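You operate a simulated robot arm through the tools that you are given. There is no shell and no other tool. Be economical: measure what you need, move in short steps, check, and stop when the job is done.

You are at the controls of a simulated two-armed robot. One attempt, no reset.

JOB
Bring the cream batten to the side table, sand off its old paint and lay it on the shelf board.
Fine: hold the batten still while you sand; the sanding block goes back where it lay. Set down upright: sanding block. What is to be rubbed or washed off counts as gone when no trace of it is left.

The check looks at the end state, three seconds after you hand in, the way a careful person would. Anything else that was tipped, shoved, dropped, spilled or broken makes it a failure.

ROBOT AND FRAMES
Two 7-joint arms with two-finger parallel grippers on one trunk, on a base that drives. Base frame: it is fixed to the floor where the robot stands at the start and does not move with it; the origin is under the middle of the robot, x ahead of it, y to its left, z up. Units: m, rad, N and s.
The left shoulder is at the start at [0.07, 0.163, 1.145], the right one opposite. Places, roughly: sanding block [0.5, -1.25, 0.75]; shelf board (38x15x4 cm) [0.8, -0.6, 1.2]; side table [0.7, -0.9, 0.8]. Payload 3.43 kg a hand.
The tool frame of a hand sits at the grasp point between the pads (the TCP): z along the fingers, y along the line on which they close. The tips reach 0.034 m beyond it. Largest opening 0.128 m; finger width 0.024, thickness 0.012; the body of the gripper, 0.048 by 0.13 m, starts 0.096 m behind the TCP.
Orientation is that of the tool frame in the base frame, as a unit quaternion [w, x, y, z]. With the fingers straight down and closing along the base's y, the tool's x points along the base's -x, its y along +y and its z along -z.

CONTROLS
- The arms move only by the tool servo_tool. It takes "left_increments", "right_increments" or both (then of equal length, played together; a hand with none holds still); each is a list of rows, each an object (a shift or turn left out is 0, a gripper value left out holds the last) with "travel": the shift along the base's x, y, z in units of 30 mm (1.0 is 30 mm), a list of three; "turn": the turn, a rotation vector about the base's x, y, z in units of 5 degrees (1.0 is 5 degrees), a list of three. In form: [{"travel": [x, y, z], "turn": [ax, ay, az]}, ...]. A call has 1 to 10 rows; each row shifts and turns the commanded pose from where the row before left it. "left_grip" and "right_grip" are, for a hand that has rows, the finger opening in mm, from 0 to 128, set as the call begins (left out, the last holds). A call with a number of a shift or a turn outside -1 to 1 is refused whole. Each row takes 0.2 s and may step no farther than 0.05 m and 0.15 rad from the row before; otherwise, or with a gripper value out of range, the whole call is refused. Where a pose cannot be reached the arm comes as near as it can. A force on the tool above 40 N (or 10 N above the force at the start of the call, whichever is more), or a blocked arm, ends the call early, and 0.2 s more pass. The fingers move at their own pace (about 0.153 m/s each) and stop on an object; they squeeze with about 24 N. The grip force told is the motor's: it shows also when the fingers shut on nothing. Time passes only in rows, and 0.2 s behind the last, so rows that do not move let the fingers close. The reply holds the time, the measured pose of the TCP, the force on the tool along the base axes, the opening and the grip force, in the units named above and with some noise, with the torque about the TCP (base axes, N m) and any sound that the robot's microphone picked up, and new pictures: "show" is both (left out), scene, wrist or none (wrist: the cameras of the hands that moved).
- Cameras (640 x 400 px; columns grow to the right, rows downward): "scene" is now at [0.1402, -0.0209, 1.3871]; the picture's right is [-0.22, -0.98, 0.00], its down [-0.42, 0.09, -0.90] and it looks along [0.88, -0.19, -0.43] (base axes); focal length 214 px, centre (320, 200). "left" rides on the left gripper at [0.076, 0.011, -0.16] in its tool frame; the picture's right is [-0.15, 0.99, 0.00], its down [-0.88, -0.13, -0.46] and it looks along [-0.45, -0.07, 0.89] (tool axes); focal length 234 px, centre (320, 200). "right" rides on the right gripper at [0.076, -0.011, -0.16] in its tool frame; the picture's right is [0.15, 0.99, 0.00], its down [-0.88, 0.13, -0.46] and it looks along [-0.45, 0.07, 0.89] (tool axes); focal length 234 px, centre (320, 200). There is no depth. A picture from a camera that has moved, and an enlarged one, comes with that camera's place and axes in the base frame and with its lens.
- slide_trunk(by): slides the trunk up (or, below 0, down) by that many m; the arms and the scene camera ride with it, the base frame stays. It gives what a move gives, with no picture.
- roll_base(legs): drives the robot by 1 to 6 legs, each [ahead, left, turn to the left] in m, m and rad, along the robot's own axes; the way and the turn of a leg run together, so that a leg with both is an arc; at most 1.5 m and 3.142 rad a leg. The arms and the cameras ride along, it lands a little off, and it stops where it bumps. It gives what a move gives, and a new picture of the scene camera.
- aim_head(pan, tilt): turns the head with the scene camera to pan (to the left, within 1.501 rad either way) and tilt (down, from -0.506 to 1.204), counted from straight ahead of the robot. It gives what a move gives, and a new picture of the scene camera.
- inspect(camera, box): a new picture of the part [left, top, right, bottom] of that camera's present view, enlarged. The clock stands still meanwhile.
- job_done(): hands the job in; it is judged then, once.

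Work in short steps. Places have to be worked out from the pictures, the camera data and where the tool is seen: move nearer, look again, correct. Check each grasp and each placing, and mend what went wrong. You have 120 turns and 260 pictures in all, those below and enlarged ones among them. Open the grippers and draw the arms clear of the work before you hand the job in, unless the task says otherwise; then end with one line.

The tools are called after ">>>" by a JSON object that holds its "op" and its "data". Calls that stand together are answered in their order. servo_tool: Moves the arms, as the interface text tells. Its arguments: {"type":"object","properties":{"left_increments":{"type":"array"},"left_grip":{"type":"number"},"right_increments":{"type":"array"},"right_grip":{"type":"number"},"show":{"type":"string","enum":["both","scene","wrist","none"]}},"required":[]} The other tools are called the same way: slide_trunk (by) slides the trunk up or down; roll_base (legs) drives the base; aim_head (pan, tilt) turns the head that bears the scene camera; inspect (camera, box) takes an enlarged picture of a part of a camera's view; job_done () hands the job in.

At the start:

```text
time: 0.0
left_ee_pos: [0.4849, 0.1917, 1.4322]
left_tool_rot: [0.0, 0.001, 1.0, 0.0]
left_wrist_force: [-0.5, 0.4, 0.4]
left_moment: [-0.01, -0.01, 0.02]
left_width: 0.1281
left_grasp_force: 0.0
right_ee_pos: [0.4046, -0.1756, 1.4065]
right_tool_rot: [0.001, 0.0, 1.0, 0.001]
right_wrist_force: [0.4, 0.0, -0.2]
right_moment: [0.03, -0.02, -0.04]
right_width: 0.1281
right_grasp_force: 0.0
trunk travel left (down, up): [-0.625, 0.315]
robot x, y, heading: [0.0015, 0.0001, -0.004]
head pan, tilt: [-0.218, 0.449]
```

scene: 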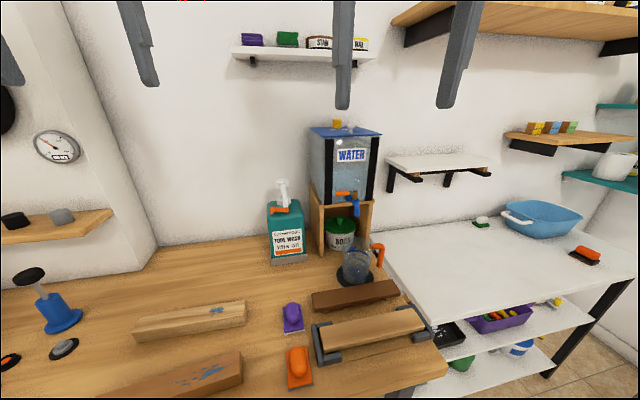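
right: 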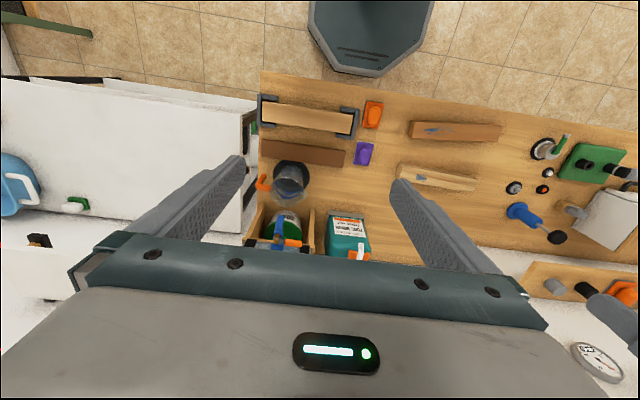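
left: 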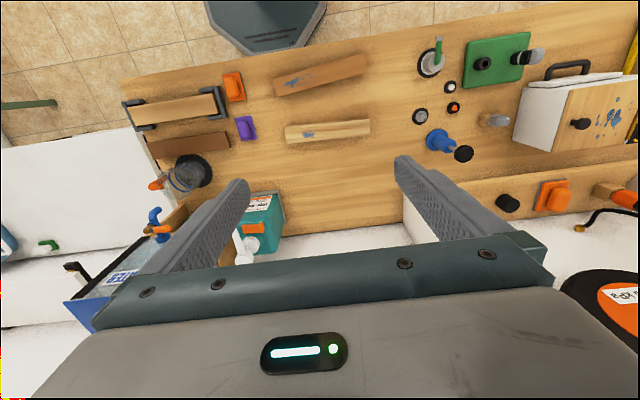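

I start by looking closer at the battens, and at the side table's region.

>>> {"op": "inspect", "data": {"camera": "scene", "box": [90, 260, 450, 400]}}

>>> {"op": "inspect", "data": {"camera": "scene", "box": [370, 120, 640, 390]}}

```text
1.78 times, centred on (270, 330) of scene
camera zoom: at [0.1402, -0.0209, 1.3871], right [-0.22, -0.98, 0.0], down [-0.42, 0.09, -0.9], along [0.88, -0.19, -0.43], focal length 381 px, centre (409, -31)
```

zoom: 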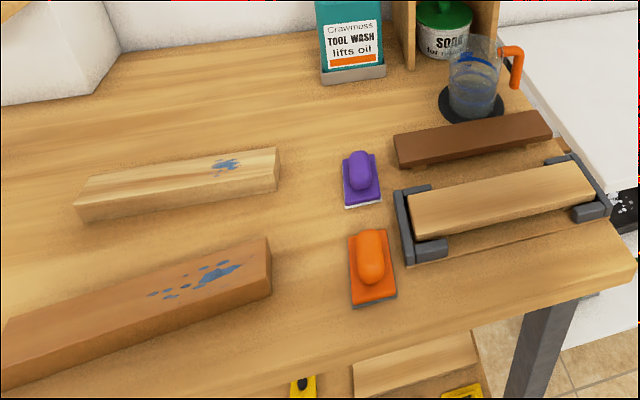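

```text
1.48 times, centred on (505, 255) of scene
camera zoom: at [0.1402, -0.0209, 1.3871], right [-0.22, -0.98, 0.0], down [-0.42, 0.09, -0.9], along [0.88, -0.19, -0.43], focal length 318 px, centre (46, 118)
```

zoom: 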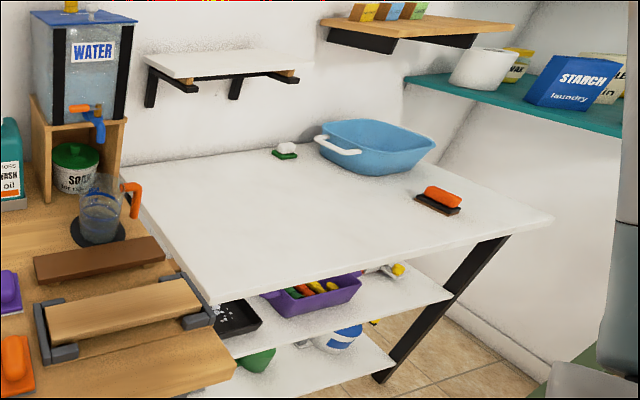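

The pale batten with blue marks lies on the bench. I pan right to look for the sanding block and side table.

>>> {"op": "aim_head", "data": {"pan": -1.1, "tilt": 0.5}}

>>> {"op": "inspect", "data": {"camera": "left", "box": [260, 90, 400, 170]}}

```text
time: 1.2
left_ee_pos: [0.4853, 0.1918, 1.4328]
left_tool_rot: [0.0, 0.0, 1.0, -0.001]
left_wrist_force: [0.3, 0.2, -0.2]
left_moment: [-0.03, 0.0, -0.01]
left_width: 0.1279
left_grasp_force: 0.1
right_ee_pos: [0.4049, -0.1741, 1.4071]
right_tool_rot: [0.0, 0.001, 1.0, 0.001]
right_wrist_force: [-0.2, -0.8, 0.4]
right_moment: [0.01, 0.05, -0.01]
right_width: 0.128
right_grasp_force: 0.1
trunk travel left (down, up): [-0.625, 0.315]
robot x, y, heading: [0.0004, 0.0006, 0.0]
head pan, tilt: [-1.1, 0.499]
camera scene: at [0.0918, -0.0821, 1.3824], right [-0.89, -0.45, 0.0], down [-0.22, 0.43, -0.88], along [0.4, -0.78, -0.48], focal length 214 px, centre (320, 200)
```

scene: 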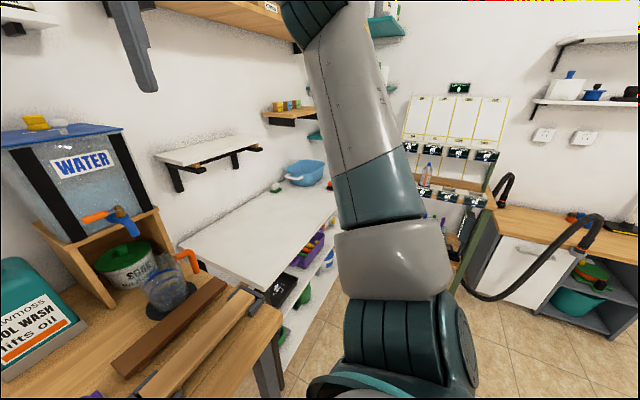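

```text
4.57 times, centred on (330, 130) of left
camera zoom: at [0.4091, 0.2022, 1.5921], right [0.15, 0.99, 0.0], down [0.88, -0.13, 0.46], along [0.45, -0.07, -0.89], focal length 1070 px, centre (274, 520)
```

zoom: 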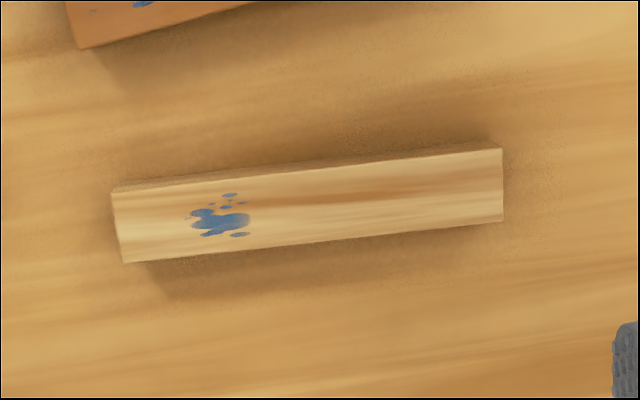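

The batten is about 26 × 5 cm, centred near (0.55, 0.20), nearly along y, paint near its right end. I turn the left hand -90° about z while lowering.

>>> {"op": "servo_tool", "data": {"left_increments": [{"travel": [0.12, 0.1, -0.7], "turn": [0, 0, -1]}, {"travel": [0.12, 0.1, -0.7], "turn": [0, 0, -1]}, {"travel": [0.12, 0.1, -0.7], "turn": [0, 0, -1]}, {"travel": [0.12, 0.1, -0.7], "turn": [0, 0, -1]}, {"travel": [0.12, 0.1, -0.7], "turn": [0, 0, -1]}, {"travel": [0.12, 0.1, -0.7], "turn": [0, 0, -1]}, {"travel": [0.12, 0.1, -0.7], "turn": [0, 0, -1]}, {"travel": [0.12, 0.1, -0.7], "turn": [0, 0, -1]}, {"travel": [0.12, 0.1, -0.7], "turn": [0, 0, -1]}, {"travel": [0.12, 0.1, -0.7], "turn": [0, 0, -1]}], "show": "none"}}

>>> {"op": "servo_tool", "data": {"left_increments": [{"travel": [0.12, 0.1, -0.7], "turn": [0, 0, -1]}, {"travel": [0.12, 0.1, -0.7], "turn": [0, 0, -1]}, {"travel": [0.12, 0.1, -0.7], "turn": [0, 0, -1]}, {"travel": [0.12, 0.1, -0.7], "turn": [0, 0, -1]}, {"travel": [0.12, 0.1, -0.7], "turn": [0, 0, -1]}, {"travel": [0.12, 0.1, -0.7], "turn": [0, 0, -1]}, {"travel": [0.12, 0.1, -0.7], "turn": [0, 0, -1]}, {"travel": [0.12, 0.1, 0], "turn": [0, 0, -1]}, {"travel": [0.12, 0.1, 0], "turn": [0, 0, -0.5]}, {"travel": [0, 0, 0]}], "show": "wrist"}}

>>> {"op": "aim_head", "data": {"pan": 0.2, "tilt": 0.7}}

```text
time: 3.4
left_ee_pos: [0.5203, 0.2226, 1.2206]
left_tool_rot: [-0.001, 0.422, 0.907, 0.0]
left_wrist_force: [0.3, 0.4, 0.3]
left_moment: [-0.01, -0.01, 0.04]
left_width: 0.128
left_grasp_force: 0.0
right_ee_pos: [0.4058, -0.1737, 1.407]
right_tool_rot: [-0.001, 0.0, 1.0, 0.001]
right_wrist_force: [-0.3, 0.5, -0.7]
right_moment: [0.01, 0.01, 0.03]
right_width: 0.1277
right_grasp_force: 0.0
trunk travel left (down, up): [-0.625, 0.315]
robot x, y, heading: [0.0023, 0.004, -0.002]
head pan, tilt: [-1.1, 0.499]
```

```text
time: 5.6
left_ee_pos: [0.5527, 0.2485, 1.0741]
left_tool_rot: [0.001, 0.722, 0.692, 0.001]
left_wrist_force: [-0.8, 0.5, -0.4]
left_moment: [0.02, -0.03, 0.01]
left_width: 0.1279
left_grasp_force: 0.0
right_ee_pos: [0.4053, -0.1744, 1.4071]
right_tool_rot: [0.0, 0.0, 1.0, 0.001]
right_wrist_force: [0.5, -0.2, 0.9]
right_moment: [0.01, 0.01, 0.0]
right_width: 0.1277
right_grasp_force: 0.0
trunk travel left (down, up): [-0.625, 0.315]
robot x, y, heading: [0.0003, 0.0027, 0.002]
head pan, tilt: [-1.1, 0.499]
camera left: at [0.567, 0.3234, 1.2341], right [0.98, -0.19, 0.0], down [-0.17, -0.87, 0.46], along [-0.09, -0.45, -0.89], focal length 234 px, centre (320, 200)
```

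left: 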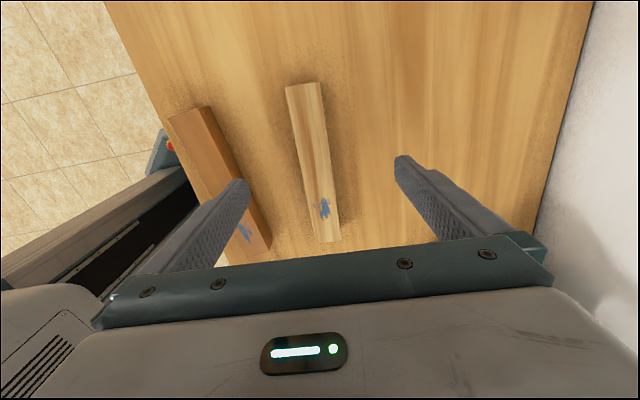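

```text
time: 7.1
left_ee_pos: [0.5536, 0.2494, 1.0739]
left_tool_rot: [0.0, 0.723, 0.691, 0.0]
left_wrist_force: [-0.3, -0.8, 1.0]
left_moment: [-0.02, 0.0, 0.04]
left_width: 0.128
left_grasp_force: 0.0
right_ee_pos: [0.4043, -0.1754, 1.407]
right_tool_rot: [0.0, 0.0, 1.0, 0.002]
right_wrist_force: [0.7, 0.4, -0.5]
right_moment: [0.0, -0.03, 0.0]
right_width: 0.128
right_grasp_force: 0.1
trunk travel left (down, up): [-0.625, 0.315]
robot x, y, heading: [0.0036, 0.0023, -0.002]
head pan, tilt: [0.201, 0.7]
camera scene: at [0.1338, 0.0159, 1.3647], right [0.2, -0.98, 0.0], down [-0.63, -0.13, -0.76], along [0.75, 0.15, -0.64], focal length 214 px, centre (320, 200)
```

scene: 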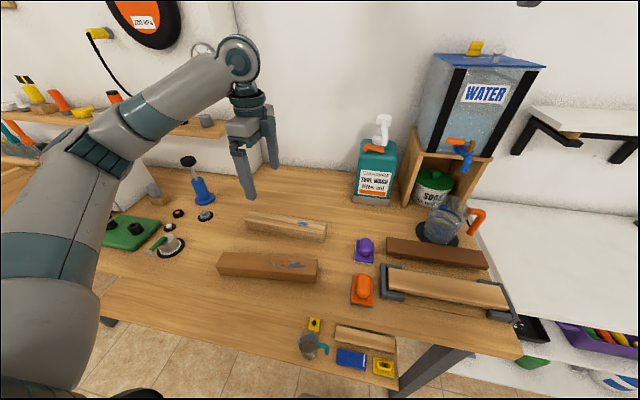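

The batten's axis is parallel to the tool, about 14 mm toward -x from the finger plane. I correct that and descend partway.

>>> {"op": "servo_tool", "data": {"left_increments": [{"travel": [-0.47, -0.65, 0]}, {"travel": [0, 0, -1]}, {"travel": [0, 0, -1]}, {"travel": [0, 0, -1]}, {"travel": [0, 0, -1]}, {"travel": [0, 0, 0]}], "show": "both"}}

```text
time: 8.5
left_ee_pos: [0.5379, 0.231, 0.9535]
left_tool_rot: [-0.001, 0.722, 0.692, 0.0]
left_wrist_force: [-0.1, 0.1, 0.2]
left_moment: [0.04, 0.01, -0.01]
left_width: 0.1281
left_grasp_force: 0.0
right_ee_pos: [0.4048, -0.1756, 1.4069]
right_tool_rot: [0.0, 0.0, 1.0, 0.001]
right_wrist_force: [-0.8, 0.5, 0.7]
right_moment: [0.0, 0.0, 0.02]
right_width: 0.1276
right_grasp_force: 0.3
trunk travel left (down, up): [-0.625, 0.315]
robot x, y, heading: [0.0003, 0.0014, -0.002]
head pan, tilt: [0.201, 0.7]
camera scene: at [0.1335, 0.0155, 1.3647], right [0.2, -0.98, 0.0], down [-0.63, -0.13, -0.77], along [0.75, 0.15, -0.64], focal length 214 px, centre (320, 200)
camera left: at [0.5523, 0.3061, 1.1135], right [0.98, -0.19, 0.0], down [-0.17, -0.87, 0.46], along [-0.09, -0.45, -0.89], focal length 234 px, centre (320, 200)
```

scene: 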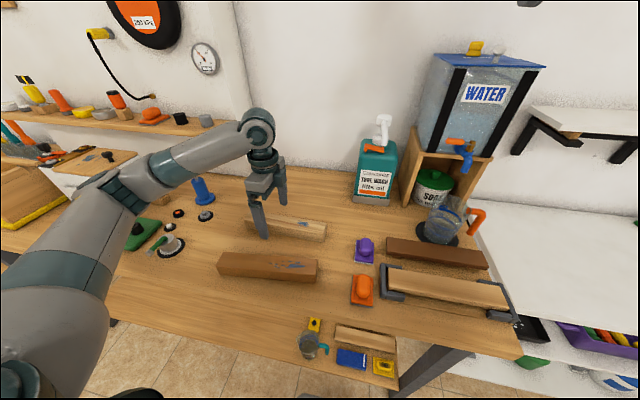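
left: 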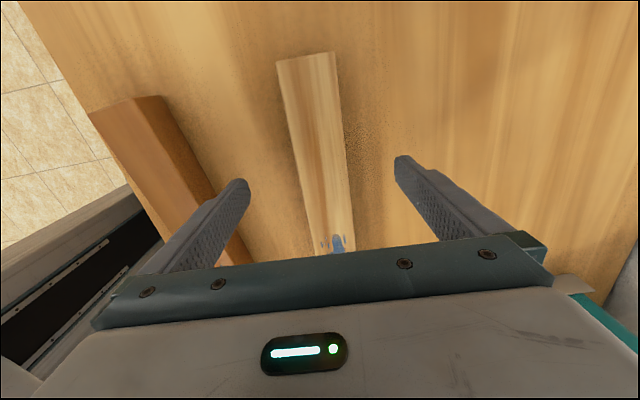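

Alignment is good. I narrow the fingers to clear the darker neighbour and descend to grasp height.

>>> {"op": "servo_tool", "data": {"left_increments": [{"travel": [0, 0, 0]}, {"travel": [0, 0, -1]}, {"travel": [0, 0, -1]}, {"travel": [0, 0, -0.6]}, {"travel": [0, 0, -0.4]}], "left_grip": 78, "show": "both"}}

```text
time: 9.2
left_ee_pos: [0.5389, 0.2317, 0.9144]
left_tool_rot: [0.004, 0.723, 0.691, 0.001]
left_wrist_force: [-2.3, -0.9, 8.1]
left_moment: [0.09, 0.48, 0.12]
left_width: 0.0791
left_grasp_force: 1.7
right_ee_pos: [0.4045, -0.175, 1.4077]
right_tool_rot: [0.0, -0.001, 1.0, 0.001]
right_wrist_force: [-0.2, -0.8, 0.2]
right_moment: [-0.04, 0.0, -0.02]
right_width: 0.128
right_grasp_force: 0.0
trunk travel left (down, up): [-0.625, 0.315]
robot x, y, heading: [-0.0026, -0.0031, 0.001]
head pan, tilt: [0.201, 0.7]
stopped in row 3 (left hand): the force on the tool passed its limit (the readings are from after the stop); the commanded pose is now the measured one
camera scene: at [0.1326, 0.016, 1.3648], right [0.2, -0.98, 0.0], down [-0.63, -0.13, -0.77], along [0.75, 0.15, -0.64], focal length 214 px, centre (320, 200)
camera left: at [0.551, 0.307, 1.0742], right [0.98, -0.19, 0.01], down [-0.17, -0.87, 0.46], along [-0.08, -0.45, -0.89], focal length 234 px, centre (320, 200)
```

scene: 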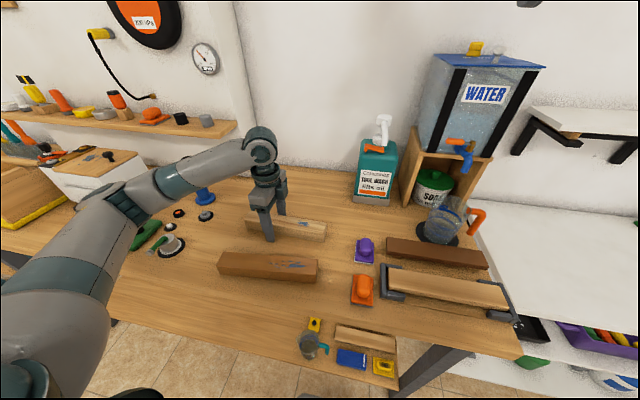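
left: 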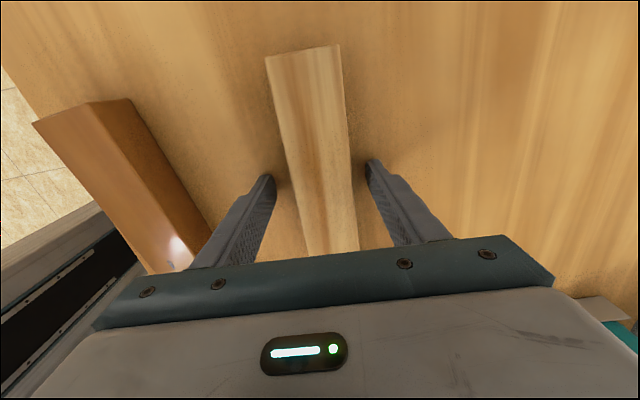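

The hand met something at tip height 0.88, left finger. I look closer before doing anything.

>>> {"op": "inspect", "data": {"camera": "left", "box": [160, 100, 460, 290]}}

>>> {"op": "inspect", "data": {"camera": "scene", "box": [200, 170, 360, 290]}}

```text
2.11 times, centred on (310, 195) of left
camera zoom: at [0.551, 0.307, 1.0742], right [0.98, -0.19, 0.01], down [-0.17, -0.87, 0.46], along [-0.08, -0.45, -0.89], focal length 493 px, centre (341, 210)
```

zoom: 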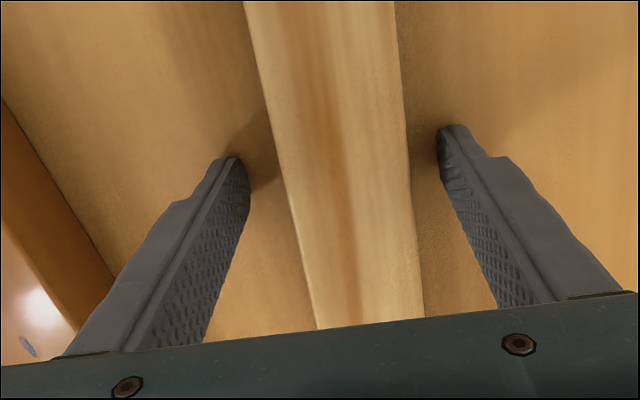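

```text
3.33 times, centred on (280, 230) of scene
camera zoom: at [0.1326, 0.016, 1.3648], right [0.2, -0.98, 0.0], down [-0.63, -0.13, -0.77], along [0.75, 0.15, -0.64], focal length 715 px, centre (453, 100)
```

zoom: 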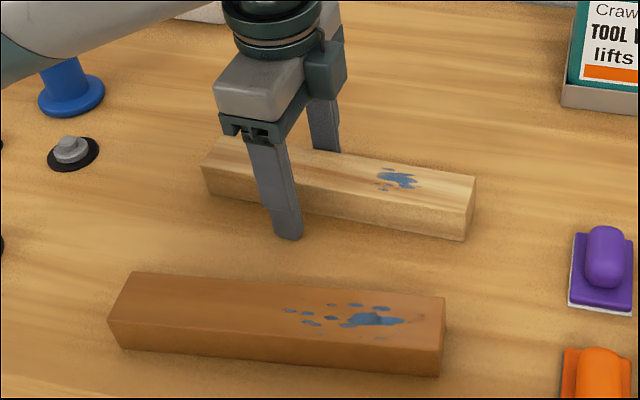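

The left finger touches the bench: its surface is at about 0.88. I raise 5 mm and close.

>>> {"op": "servo_tool", "data": {"left_increments": [{"travel": [0, 0, 0.17]}], "show": "none"}}

>>> {"op": "servo_tool", "data": {"left_increments": [{"travel": [0, 0, 0]}, {"travel": [0, 0, 0]}, {"travel": [0, 0, 0]}], "left_grip": 0, "show": "wrist"}}

```text
time: 9.6
left_ee_pos: [0.5384, 0.2318, 0.9189]
left_tool_rot: [0.003, 0.723, 0.691, 0.0]
left_wrist_force: [0.5, 0.1, 0.0]
left_moment: [0.0, -0.03, 0.01]
left_width: 0.0781
left_grasp_force: 0.0
right_ee_pos: [0.4038, -0.1742, 1.4063]
right_tool_rot: [0.0, 0.001, 1.0, 0.001]
right_wrist_force: [0.6, -0.2, -0.5]
right_moment: [0.0, -0.02, -0.05]
right_width: 0.1279
right_grasp_force: 0.0
trunk travel left (down, up): [-0.625, 0.315]
robot x, y, heading: [-0.0007, -0.0008, 0.003]
head pan, tilt: [0.201, 0.7]
```

```text
time: 10.4
left_ee_pos: [0.5388, 0.2316, 0.9176]
left_tool_rot: [0.003, 0.722, 0.692, 0.001]
left_wrist_force: [0.4, 0.1, 2.3]
left_moment: [-0.08, 0.11, 0.15]
left_width: 0.0436
left_grasp_force: 24.3
right_ee_pos: [0.4049, -0.1744, 1.4064]
right_tool_rot: [-0.001, -0.001, 1.0, 0.0]
right_wrist_force: [0.1, -0.7, -0.9]
right_moment: [0.02, -0.02, -0.01]
right_width: 0.1277
right_grasp_force: 0.1
trunk travel left (down, up): [-0.625, 0.315]
robot x, y, heading: [0.0013, -0.0041, 0.005]
head pan, tilt: [0.201, 0.7]
camera left: at [0.5511, 0.3067, 1.0784], right [0.98, -0.19, 0.01], down [-0.17, -0.87, 0.46], along [-0.08, -0.45, -0.89], focal length 234 px, centre (320, 200)
```

left: 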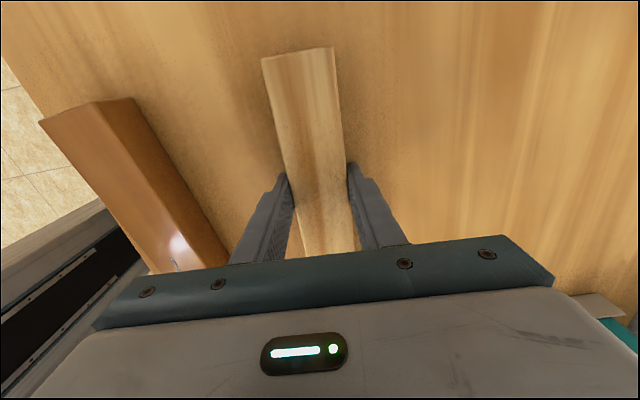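

The grasp holds a 44 mm wide batten. I lift it slowly and check that it stays level.

>>> {"op": "servo_tool", "data": {"left_increments": [{"travel": [0, 0, 0.5]}, {"travel": [0, 0, 1]}, {"travel": [0, 0, 1]}, {"travel": [0, 0, 1]}, {"travel": [0, 0, 1]}, {"travel": [0, 0, 1]}, {"travel": [0, 0, 1]}, {"travel": [0, 0, 1]}, {"travel": [0, 0, 0]}], "show": "both"}}

```text
time: 12.4
left_ee_pos: [0.539, 0.2319, 1.1428]
left_tool_rot: [0.003, 0.722, 0.692, 0.001]
left_wrist_force: [-0.3, 0.1, -1.5]
left_moment: [0.02, -0.02, 0.02]
left_width: 0.0437
left_grasp_force: 24.1
right_ee_pos: [0.4056, -0.1745, 1.4053]
right_tool_rot: [-0.001, -0.001, 1.0, -0.001]
right_wrist_force: [1.0, 0.3, -0.4]
right_moment: [-0.01, 0.03, 0.05]
right_width: 0.1279
right_grasp_force: 0.1
trunk travel left (down, up): [-0.625, 0.315]
robot x, y, heading: [-0.0009, 0.0001, -0.0]
head pan, tilt: [0.201, 0.7]
camera scene: at [0.1344, 0.0165, 1.3646], right [0.2, -0.98, 0.0], down [-0.63, -0.13, -0.76], along [0.75, 0.15, -0.64], focal length 214 px, centre (320, 200)
camera left: at [0.5526, 0.3074, 1.3028], right [0.98, -0.19, 0.0], down [-0.17, -0.87, 0.46], along [-0.08, -0.45, -0.89], focal length 234 px, centre (320, 200)
```

scene: 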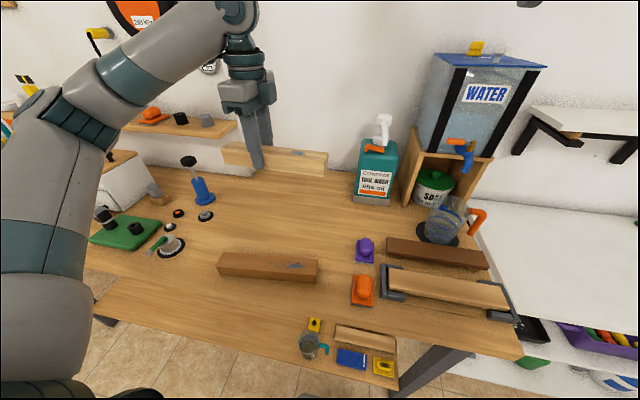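
left: 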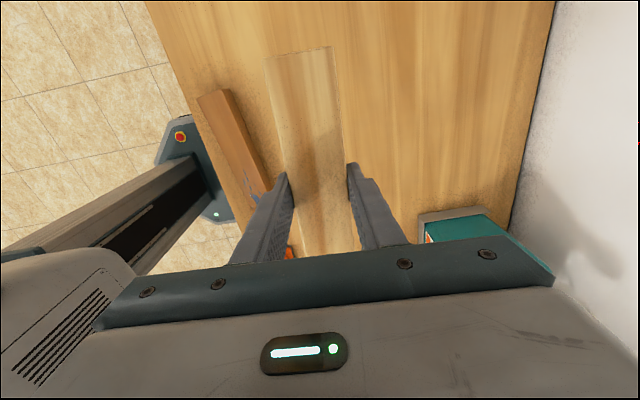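

The batten is held level. I back up slightly and drive half of the way to the right, then look again.

>>> {"op": "roll_base", "data": {"legs": [[-0.12, 0, 0], [0, -0.5, 0]]}}

>>> {"op": "aim_head", "data": {"pan": -0.7, "tilt": 0.6}}

```text
time: 16.2
left_ee_pos: [0.4165, -0.2663, 1.144]
left_tool_rot: [0.003, 0.721, 0.693, 0.002]
left_wrist_force: [0.0, -0.2, -1.7]
left_moment: [0.06, 0.0, 0.01]
left_width: 0.0436
left_grasp_force: 24.1
right_ee_pos: [0.2853, -0.6733, 1.4071]
right_tool_rot: [0.0, -0.001, 1.0, 0.0]
right_wrist_force: [0.4, -0.1, 0.8]
right_moment: [0.01, 0.04, 0.02]
right_width: 0.1279
right_grasp_force: 0.1
trunk travel left (down, up): [-0.625, 0.315]
robot x, y, heading: [-0.1237, -0.4997, 0.004]
head pan, tilt: [0.201, 0.7]
camera scene: at [0.0132, -0.483, 1.3647], right [0.2, -0.98, 0.0], down [-0.63, -0.13, -0.76], along [0.75, 0.15, -0.64], focal length 214 px, centre (320, 200)
```

scene: 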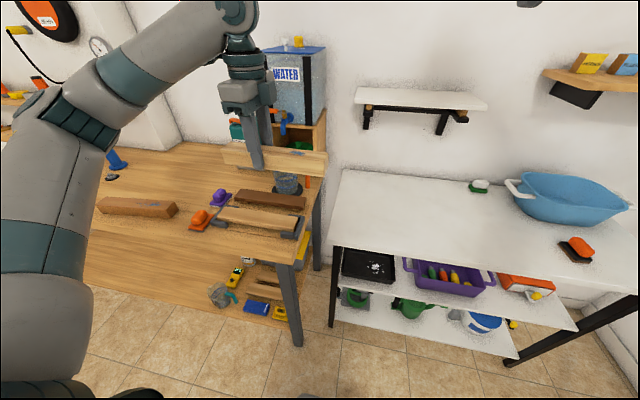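

```text
time: 17.4
left_ee_pos: [0.4167, -0.2665, 1.1436]
left_tool_rot: [0.003, 0.721, 0.693, 0.001]
left_wrist_force: [0.1, -0.5, -1.3]
left_moment: [0.08, 0.0, -0.02]
left_width: 0.0436
left_grasp_force: 24.2
right_ee_pos: [0.2849, -0.6724, 1.4066]
right_tool_rot: [0.001, -0.001, 1.0, 0.001]
right_wrist_force: [-0.1, 0.1, 0.8]
right_moment: [-0.01, 0.0, -0.01]
right_width: 0.1279
right_grasp_force: 0.1
trunk travel left (down, up): [-0.625, 0.315]
robot x, y, heading: [-0.1198, -0.5018, 0.002]
head pan, tilt: [-0.7, 0.6]
camera scene: at [-0.0022, -0.5573, 1.3733], right [-0.64, -0.77, 0.0], down [-0.43, 0.36, -0.82], along [0.63, -0.53, -0.57], focal length 214 px, centre (320, 200)
```

scene: 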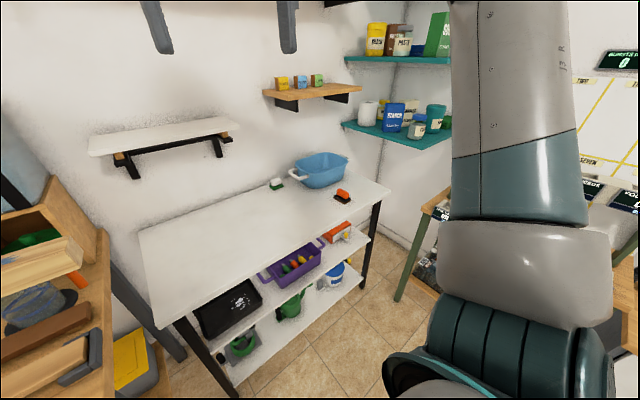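

The side table spans x 0.45–0.92, y −0.43 to −1.3; the block sits near (0.60, −1.21). I drive on to stand in front of the table.

>>> {"op": "roll_base", "data": {"legs": [[0, -0.42, 0], [0.1, 0, 0]]}}

>>> {"op": "aim_head", "data": {"pan": -0.45, "tilt": 0.75}}

>>> {"op": "inspect", "data": {"camera": "right", "box": [0, 0, 640, 400]}}

```text
time: 20.8
left_ee_pos: [0.5191, -0.7017, 1.1439]
left_tool_rot: [0.003, 0.721, 0.693, 0.001]
left_wrist_force: [0.7, -0.8, -1.2]
left_moment: [0.01, 0.03, 0.01]
left_width: 0.0436
left_grasp_force: 23.6
right_ee_pos: [0.3866, -1.1064, 1.4067]
right_tool_rot: [0.0, -0.001, 1.0, 0.001]
right_wrist_force: [-0.4, -0.1, -0.1]
right_moment: [0.01, 0.01, -0.01]
right_width: 0.1278
right_grasp_force: 0.0
trunk travel left (down, up): [-0.625, 0.315]
robot x, y, heading: [-0.0178, -0.935, 0.003]
head pan, tilt: [-0.7, 0.6]
camera scene: at [0.0991, -0.9912, 1.3734], right [-0.64, -0.77, 0.0], down [-0.43, 0.36, -0.82], along [0.63, -0.53, -0.57], focal length 214 px, centre (320, 200)
```

scene: 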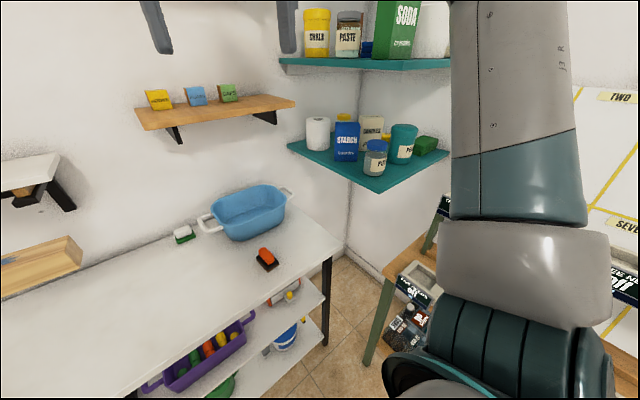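

```text
time: 21.6
left_ee_pos: [0.5196, -0.701, 1.1421]
left_tool_rot: [0.003, 0.722, 0.692, 0.001]
left_wrist_force: [-0.2, 0.6, -0.7]
left_moment: [0.0, 0.01, 0.0]
left_width: 0.0435
left_grasp_force: 24.1
right_ee_pos: [0.387, -1.1069, 1.4064]
right_tool_rot: [0.0, -0.002, 1.0, 0.001]
right_wrist_force: [0.9, -0.1, 0.7]
right_moment: [0.0, -0.01, -0.04]
right_width: 0.1282
right_grasp_force: 0.1
trunk travel left (down, up): [-0.625, 0.315]
robot x, y, heading: [-0.0227, -0.9297, -0.003]
head pan, tilt: [-0.45, 0.75]
camera scene: at [0.1068, -0.9698, 1.3604], right [-0.43, -0.9, 0.0], down [-0.61, 0.3, -0.73], along [0.66, -0.32, -0.68], focal length 214 px, centre (320, 200)
```

scene: 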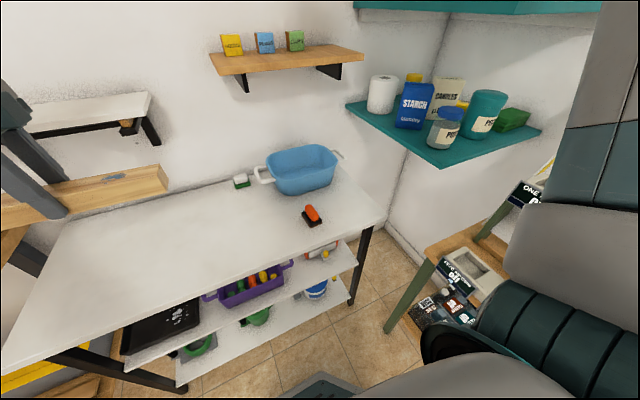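

```text
1.00 times, centred on (320, 200) of right
camera zoom: at [0.3116, -1.1188, 1.5652], right [-0.15, 0.99, 0.0], down [0.88, 0.13, 0.45], along [0.45, 0.07, -0.89], focal length 234 px, centre (320, 200)
```

zoom: 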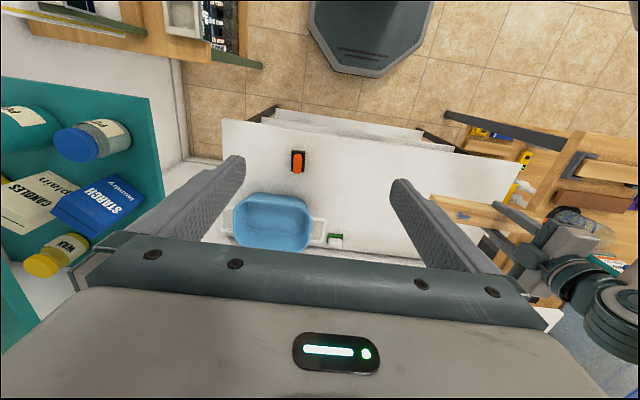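

Both views put the sanding block near (0.58, −1.16). I move the left hand over the table's middle and lower it toward the table.

>>> {"op": "servo_tool", "data": {"left_increments": [{"travel": [0.25, -0.35, -1]}, {"travel": [0.25, -0.35, -1]}, {"travel": [0.25, -0.35, -1]}, {"travel": [0.25, -0.35, -1]}, {"travel": [0.25, -0.35, -1]}, {"travel": [0.25, -0.35, -1]}, {"travel": [0.25, -0.35, -1]}, {"travel": [0, 0, -1]}, {"travel": [0, 0, 0]}], "show": "both"}}

```text
time: 23.6
left_ee_pos: [0.5725, -0.7725, 0.9051]
left_tool_rot: [0.004, 0.722, 0.692, 0.0]
left_wrist_force: [0.4, -0.8, -2.3]
left_moment: [0.06, 0.01, 0.04]
left_width: 0.0437
left_grasp_force: 24.1
right_ee_pos: [0.3867, -1.1081, 1.4065]
right_tool_rot: [0.0, -0.001, 1.0, 0.001]
right_wrist_force: [0.4, 0.6, 0.0]
right_moment: [0.0, 0.0, 0.03]
right_width: 0.1283
right_grasp_force: 0.0
trunk travel left (down, up): [-0.625, 0.315]
robot x, y, heading: [-0.018, -0.9311, 0.003]
head pan, tilt: [-0.45, 0.75]
camera scene: at [0.1062, -0.9703, 1.3604], right [-0.43, -0.9, 0.0], down [-0.61, 0.3, -0.73], along [0.66, -0.32, -0.68], focal length 214 px, centre (320, 200)
camera left: at [0.5857, -0.6975, 1.0637], right [0.98, -0.19, 0.01], down [-0.17, -0.87, 0.46], along [-0.08, -0.45, -0.89], focal length 234 px, centre (320, 200)
```

scene: 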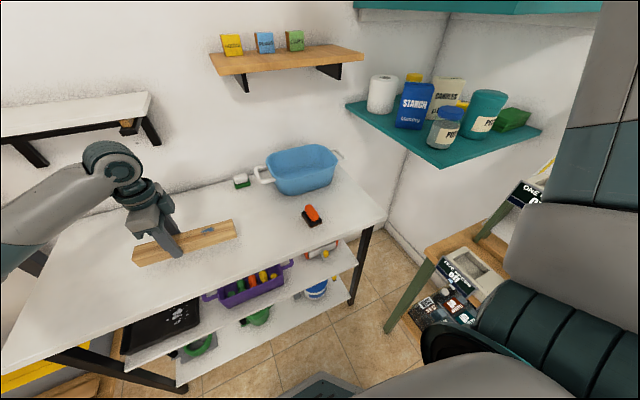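
left: 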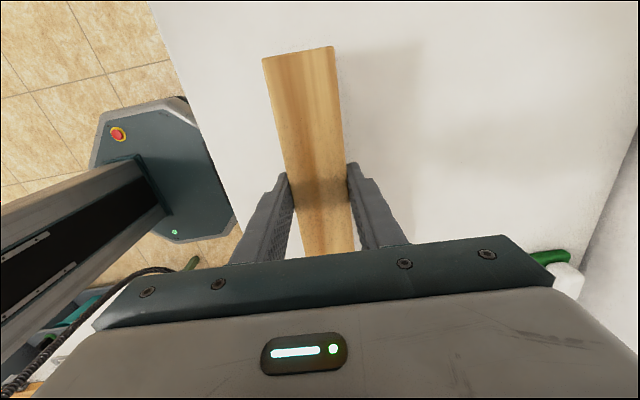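

The batten hovers above the table. I lower in small steps until contact.

>>> {"op": "servo_tool", "data": {"left_increments": [{"travel": [0, 0, -0.4]}, {"travel": [0, 0, -0.4]}, {"travel": [0, 0, -0.4]}, {"travel": [0, 0, -0.2]}, {"travel": [0, 0, 0]}], "show": "scene"}}

>>> {"op": "inspect", "data": {"camera": "scene", "box": [80, 140, 280, 300]}}

```text
time: 24.8
left_ee_pos: [0.571, -0.7735, 0.8613]
left_tool_rot: [0.003, 0.721, 0.692, 0.001]
left_wrist_force: [0.2, -0.4, -1.4]
left_moment: [0.02, 0.01, 0.01]
left_width: 0.0431
left_grasp_force: 23.9
right_ee_pos: [0.3859, -1.1073, 1.4056]
right_tool_rot: [0.0, -0.001, 1.0, -0.001]
right_wrist_force: [-0.1, -0.3, 0.3]
right_moment: [-0.01, 0.02, -0.02]
right_width: 0.128
right_grasp_force: 0.2
trunk travel left (down, up): [-0.625, 0.315]
robot x, y, heading: [-0.017, -0.9309, 0.003]
head pan, tilt: [-0.45, 0.75]
camera scene: at [0.1063, -0.9699, 1.3604], right [-0.43, -0.9, 0.0], down [-0.61, 0.3, -0.73], along [0.66, -0.32, -0.68], focal length 214 px, centre (320, 200)
```

scene: 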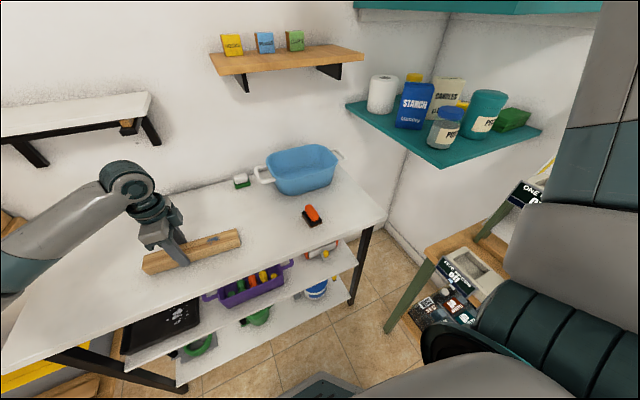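

```text
2.50 times, centred on (180, 220) of scene
camera zoom: at [0.1063, -0.9699, 1.3604], right [-0.43, -0.9, 0.0], down [-0.61, 0.3, -0.73], along [0.66, -0.32, -0.68], focal length 536 px, centre (670, 150)
```

zoom: 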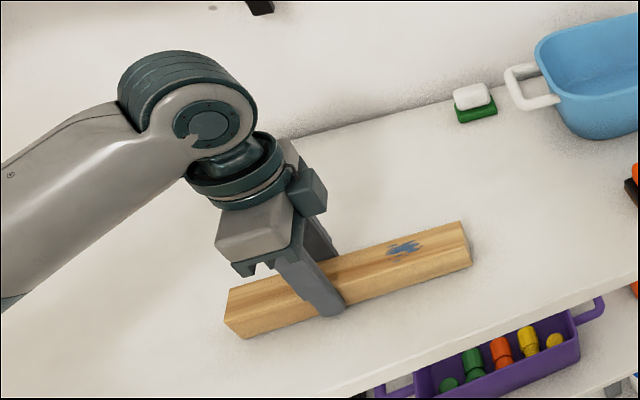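

Close above the table, no contact yet; I continue down gently.

>>> {"op": "servo_tool", "data": {"left_increments": [{"travel": [0, 0, -0.2]}, {"travel": [0, 0, -0.2]}, {"travel": [0, 0, 0]}], "show": "none"}}

>>> {"op": "servo_tool", "data": {"left_increments": [{"travel": [0, 0, -0.2]}, {"travel": [0, 0, -0.2]}, {"travel": [0, 0, 0]}], "show": "none"}}

```text
time: 25.6
left_ee_pos: [0.5703, -0.7737, 0.8548]
left_tool_rot: [0.006, 0.722, 0.692, 0.002]
left_wrist_force: [1.0, 4.0, 35.4]
left_moment: [0.09, 0.9, -0.09]
left_width: 0.0438
left_grasp_force: 24.1
right_ee_pos: [0.3818, -1.1074, 1.4077]
right_tool_rot: [0.001, -0.001, 1.0, 0.001]
right_wrist_force: [1.0, 0.2, -0.1]
right_moment: [0.01, 0.01, -0.02]
right_width: 0.1279
right_grasp_force: 0.1
trunk travel left (down, up): [-0.625, 0.315]
robot x, y, heading: [-0.0167, -0.9367, 0.004]
head pan, tilt: [-0.45, 0.75]
```

```text
time: 25.9
left_ee_pos: [0.5716, -0.7737, 0.8544]
left_tool_rot: [0.005, 0.722, 0.692, 0.001]
left_wrist_force: [-12.2, 0.5, 19.6]
left_moment: [0.53, 0.95, 0.22]
left_width: 0.0438
left_grasp_force: 24.7
right_ee_pos: [0.3844, -1.1083, 1.4066]
right_tool_rot: [0.001, -0.001, 1.0, 0.001]
right_wrist_force: [0.3, 0.4, 1.1]
right_moment: [0.04, 0.05, -0.01]
right_width: 0.1278
right_grasp_force: 0.2
trunk travel left (down, up): [-0.625, 0.315]
robot x, y, heading: [-0.0173, -0.9347, 0.001]
head pan, tilt: [-0.45, 0.75]
stopped in row 1 (left hand): the force on the tool passed its limit (the readings are from after the stop); the commanded pose is now the measured one
```

The batten rests on the table (surface ≈0.818). Now I bring the right hand above the sanding block to look.

>>> {"op": "servo_tool", "data": {"right_increments": [{"travel": [0.3, -0.2, -1]}, {"travel": [0.3, -0.2, -1]}, {"travel": [0.3, -0.2, -1]}, {"travel": [0.3, -0.2, -1]}, {"travel": [0.3, -0.2, -1]}, {"travel": [0.3, -0.2, -1]}, {"travel": [0.3, -0.2, -1]}, {"travel": [0.3, -0.2, -1]}, {"travel": [0.3, -0.2, -1]}, {"travel": [0, 0, 0]}], "show": "wrist"}}

>>> {"op": "inspect", "data": {"camera": "scene", "box": [230, 150, 390, 250]}}

```text
time: 28.1
left_ee_pos: [0.5713, -0.7743, 0.854]
left_tool_rot: [0.007, 0.722, 0.692, 0.003]
left_wrist_force: [-6.7, 2.1, 31.3]
left_moment: [0.33, 1.09, 0.0]
left_width: 0.0433
left_grasp_force: 24.1
right_ee_pos: [0.4646, -1.1591, 1.1368]
right_tool_rot: [0.002, -0.001, 1.0, 0.001]
right_wrist_force: [-1.1, -0.8, 0.2]
right_moment: [-0.02, 0.0, -0.01]
right_width: 0.1282
right_grasp_force: 0.0
trunk travel left (down, up): [-0.625, 0.315]
robot x, y, heading: [-0.0189, -0.9342, 0.008]
head pan, tilt: [-0.45, 0.75]
camera right: at [0.3888, -1.1719, 1.2959], right [-0.15, 0.99, 0.0], down [0.88, 0.13, 0.46], along [0.45, 0.07, -0.89], focal length 234 px, centre (320, 200)
```

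right: 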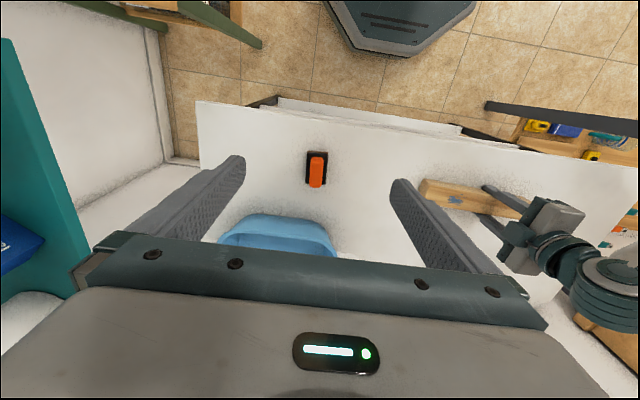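

```text
4.00 times, centred on (310, 200) of scene
camera zoom: at [0.1023, -0.9706, 1.3609], right [-0.43, -0.9, 0.0], down [-0.61, 0.3, -0.73], along [0.66, -0.32, -0.68], focal length 858 px, centre (360, 200)
```

zoom: 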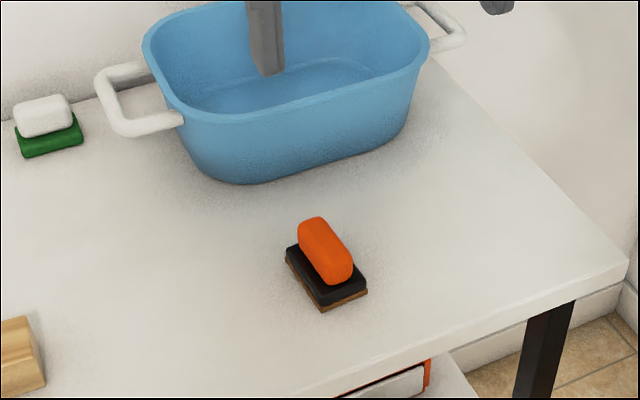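

That's the sanding block: orange handle on a dark base, long axis along x, near (0.56, −1.157). I move closer above it.

>>> {"op": "servo_tool", "data": {"right_increments": [{"travel": [0.8, 0.05, -1]}, {"travel": [0.8, 0.05, -1]}, {"travel": [0.8, 0, -1]}, {"travel": [0.7, 0, -1]}, {"travel": [0, 0, -1]}, {"travel": [0, 0, 0]}], "show": "wrist"}}

>>> {"op": "inspect", "data": {"camera": "right", "box": [220, 70, 420, 230]}}

```text
time: 29.5
left_ee_pos: [0.5721, -0.7744, 0.8545]
left_tool_rot: [0.006, 0.721, 0.693, 0.003]
left_wrist_force: [-3.2, 2.7, 34.9]
left_moment: [0.34, 1.14, -0.01]
left_width: 0.0439
left_grasp_force: 24.0
right_ee_pos: [0.5555, -1.1593, 0.9867]
right_tool_rot: [0.002, -0.001, 1.0, 0.001]
right_wrist_force: [-0.4, 0.4, -0.4]
right_moment: [0.01, 0.02, 0.04]
right_width: 0.1279
right_grasp_force: 0.1
trunk travel left (down, up): [-0.625, 0.315]
robot x, y, heading: [-0.0219, -0.9365, 0.003]
head pan, tilt: [-0.45, 0.75]
camera right: at [0.4809, -1.1711, 1.1466], right [-0.15, 0.99, 0.0], down [0.88, 0.13, 0.46], along [0.45, 0.07, -0.89], focal length 234 px, centre (320, 200)
```

right: 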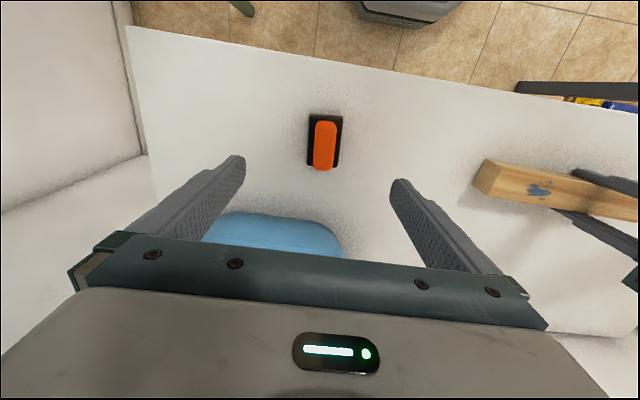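

```text
2.50 times, centred on (320, 150) of right
camera zoom: at [0.4809, -1.1711, 1.1466], right [-0.15, 0.99, 0.0], down [0.88, 0.13, 0.46], along [0.45, 0.07, -0.89], focal length 585 px, centre (320, 325)
```

zoom: 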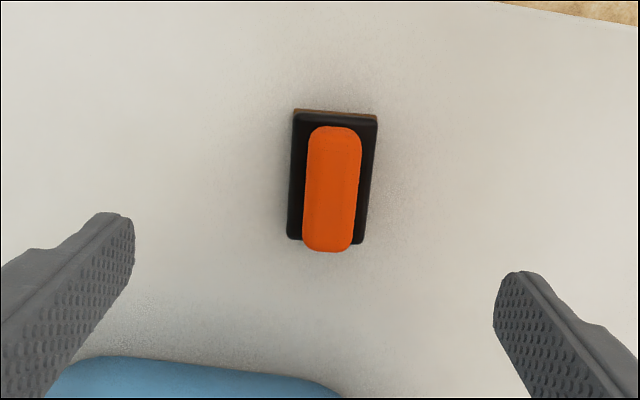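

Block centre ≈(0.552, −1.154), yawed about +5°. I align, narrow the fingers to 60 mm and descend to just above it.

>>> {"op": "servo_tool", "data": {"right_increments": [{"travel": [-0.12, 0.17, 0], "turn": [0, 0, 1]}, {"travel": [0, 0, -1]}, {"travel": [0, 0, -1]}, {"travel": [0, 0, -0.7]}, {"travel": [0, 0, 0]}], "right_grip": 60, "show": "wrist"}}

>>> {"op": "inspect", "data": {"camera": "right", "box": [220, 70, 420, 230]}}

>>> {"op": "inspect", "data": {"camera": "scene", "box": [230, 150, 390, 250]}}

```text
time: 30.7
left_ee_pos: [0.5711, -0.7724, 0.8542]
left_tool_rot: [0.01, 0.722, 0.692, 0.001]
left_wrist_force: [6.4, -21.4, 33.0]
left_moment: [-0.24, 0.73, 0.53]
left_width: 0.0435
left_grasp_force: 24.4
right_ee_pos: [0.5532, -1.1507, 0.91]
right_tool_rot: [0.002, -0.044, 0.999, -0.001]
right_wrist_force: [0.0, 0.2, -0.7]
right_moment: [-0.02, 0.0, 0.05]
right_width: 0.0603
right_grasp_force: 0.0
trunk travel left (down, up): [-0.625, 0.315]
robot x, y, heading: [-0.0188, -0.9331, -0.001]
head pan, tilt: [-0.45, 0.75]
camera right: at [0.4785, -1.1691, 1.0682], right [-0.23, 0.97, 0.0], down [0.86, 0.21, 0.46], along [0.45, 0.1, -0.89], focal length 234 px, centre (320, 200)
```

right: 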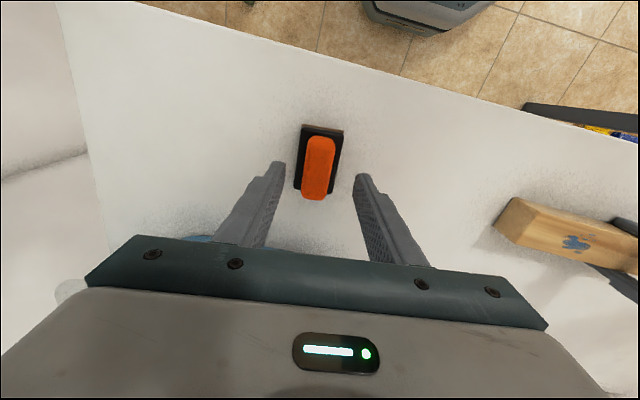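

```text
2.50 times, centred on (320, 150) of right
camera zoom: at [0.4785, -1.1691, 1.0682], right [-0.23, 0.97, 0.0], down [0.86, 0.21, 0.46], along [0.45, 0.1, -0.89], focal length 585 px, centre (320, 325)
```

zoom: 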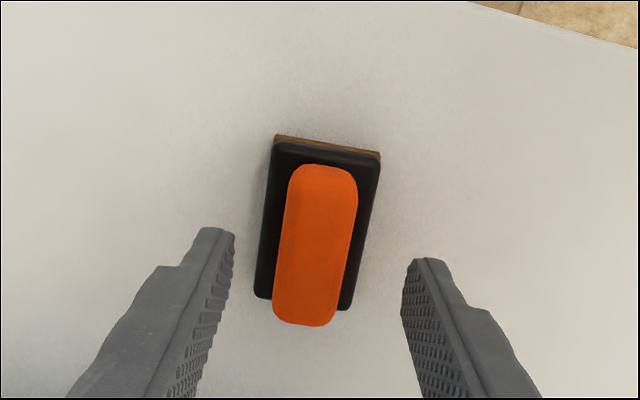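

```text
4.00 times, centred on (310, 200) of scene
camera zoom: at [0.1013, -0.9649, 1.3614], right [-0.43, -0.9, 0.0], down [-0.61, 0.29, -0.73], along [0.66, -0.32, -0.68], focal length 858 px, centre (360, 200)
```

zoom: 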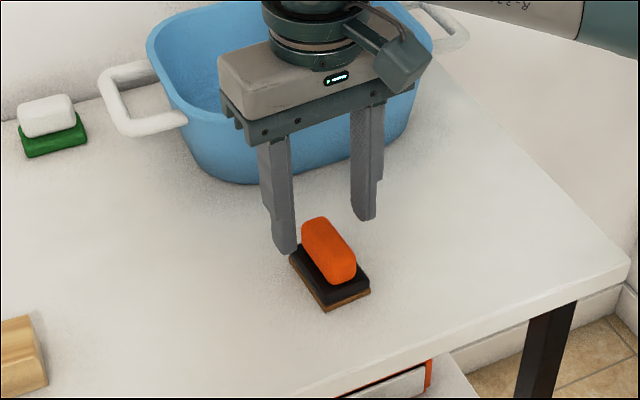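

Small centring correction (−5 mm y, +2° yaw), then descend in small steps feeling for the base; I also ease the left hand's pressing a little.

>>> {"op": "servo_tool", "data": {"right_increments": [{"travel": [0, -0.17, 0], "turn": [0, 0, 0.35]}, {"travel": [0, 0, -0.3]}, {"travel": [0, 0, -0.3]}, {"travel": [0, 0, -0.15]}, {"travel": [0, 0, -0.15]}, {"travel": [0, 0, 0]}], "left_increments": [{"travel": [0, 0, 0.03]}, {"travel": [0, 0, 0]}, {"travel": [0, 0, 0]}, {"travel": [0, 0, 0]}, {"travel": [0, 0, 0]}, {"travel": [0, 0, 0]}], "show": "none"}}

>>> {"op": "inspect", "data": {"camera": "right", "box": [220, 100, 420, 260]}}

>>> {"op": "inspect", "data": {"camera": "scene", "box": [270, 180, 350, 230]}}

```text
time: 32.1
left_ee_pos: [0.5692, -0.7684, 0.8553]
left_tool_rot: [0.011, 0.721, 0.693, 0.002]
left_wrist_force: [-0.1, 0.1, -1.0]
left_moment: [0.06, 0.03, 0.02]
left_width: 0.0437
left_grasp_force: 24.2
right_ee_pos: [0.5507, -1.1528, 0.8853]
right_tool_rot: [0.003, -0.06, 0.998, -0.002]
right_wrist_force: [1.0, -0.6, 0.2]
right_moment: [0.01, 0.01, 0.01]
right_width: 0.0599
right_grasp_force: 0.0
trunk travel left (down, up): [-0.625, 0.315]
robot x, y, heading: [-0.02, -0.9325, -0.0]
head pan, tilt: [-0.45, 0.75]
```

```text
2.50 times, centred on (320, 180) of right
camera zoom: at [0.4773, -1.1725, 1.0423], right [-0.26, 0.96, -0.01], down [0.86, 0.24, 0.46], along [0.45, 0.12, -0.89], focal length 585 px, centre (320, 250)
```

zoom: 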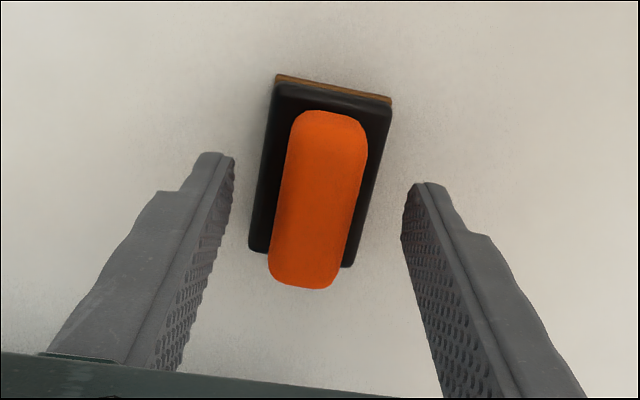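

```text
8.00 times, centred on (310, 205) of scene
camera zoom: at [0.0975, -0.9626, 1.3615], right [-0.43, -0.9, 0.0], down [-0.61, 0.29, -0.74], along [0.66, -0.32, -0.68], focal length 1716 px, centre (400, 160)
```

zoom: 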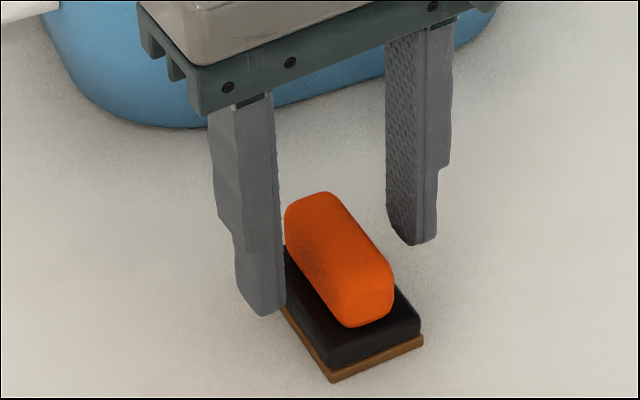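

Centred well. I go down 9 mm more in fine steps, then close.

>>> {"op": "servo_tool", "data": {"right_increments": [{"travel": [0, 0, -0.15]}, {"travel": [0, 0, -0.12]}, {"travel": [0, 0, 0]}], "show": "none"}}

>>> {"op": "inspect", "data": {"camera": "scene", "box": [270, 180, 350, 230]}}

```text
time: 32.9
left_ee_pos: [0.5693, -0.7689, 0.8558]
left_tool_rot: [0.01, 0.721, 0.692, 0.001]
left_wrist_force: [-1.2, 0.7, 0.8]
left_moment: [0.28, 0.12, 0.06]
left_width: 0.0435
left_grasp_force: 24.1
right_ee_pos: [0.5523, -1.1512, 0.876]
right_tool_rot: [0.002, -0.06, 0.998, -0.003]
right_wrist_force: [-0.1, -0.6, -0.1]
right_moment: [0.0, 0.0, -0.03]
right_width: 0.0598
right_grasp_force: 0.0
trunk travel left (down, up): [-0.625, 0.315]
robot x, y, heading: [-0.0153, -0.9317, 0.003]
head pan, tilt: [-0.45, 0.75]
```

```text
8.00 times, centred on (310, 205) of scene
camera zoom: at [0.099, -0.9607, 1.3616], right [-0.43, -0.9, 0.0], down [-0.61, 0.29, -0.74], along [0.66, -0.32, -0.68], focal length 1716 px, centre (400, 160)
```

zoom: 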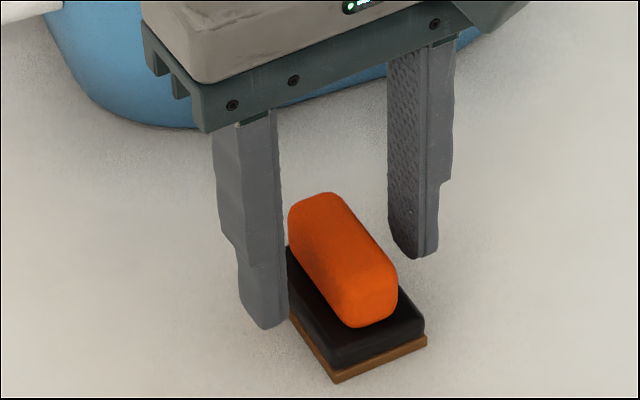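

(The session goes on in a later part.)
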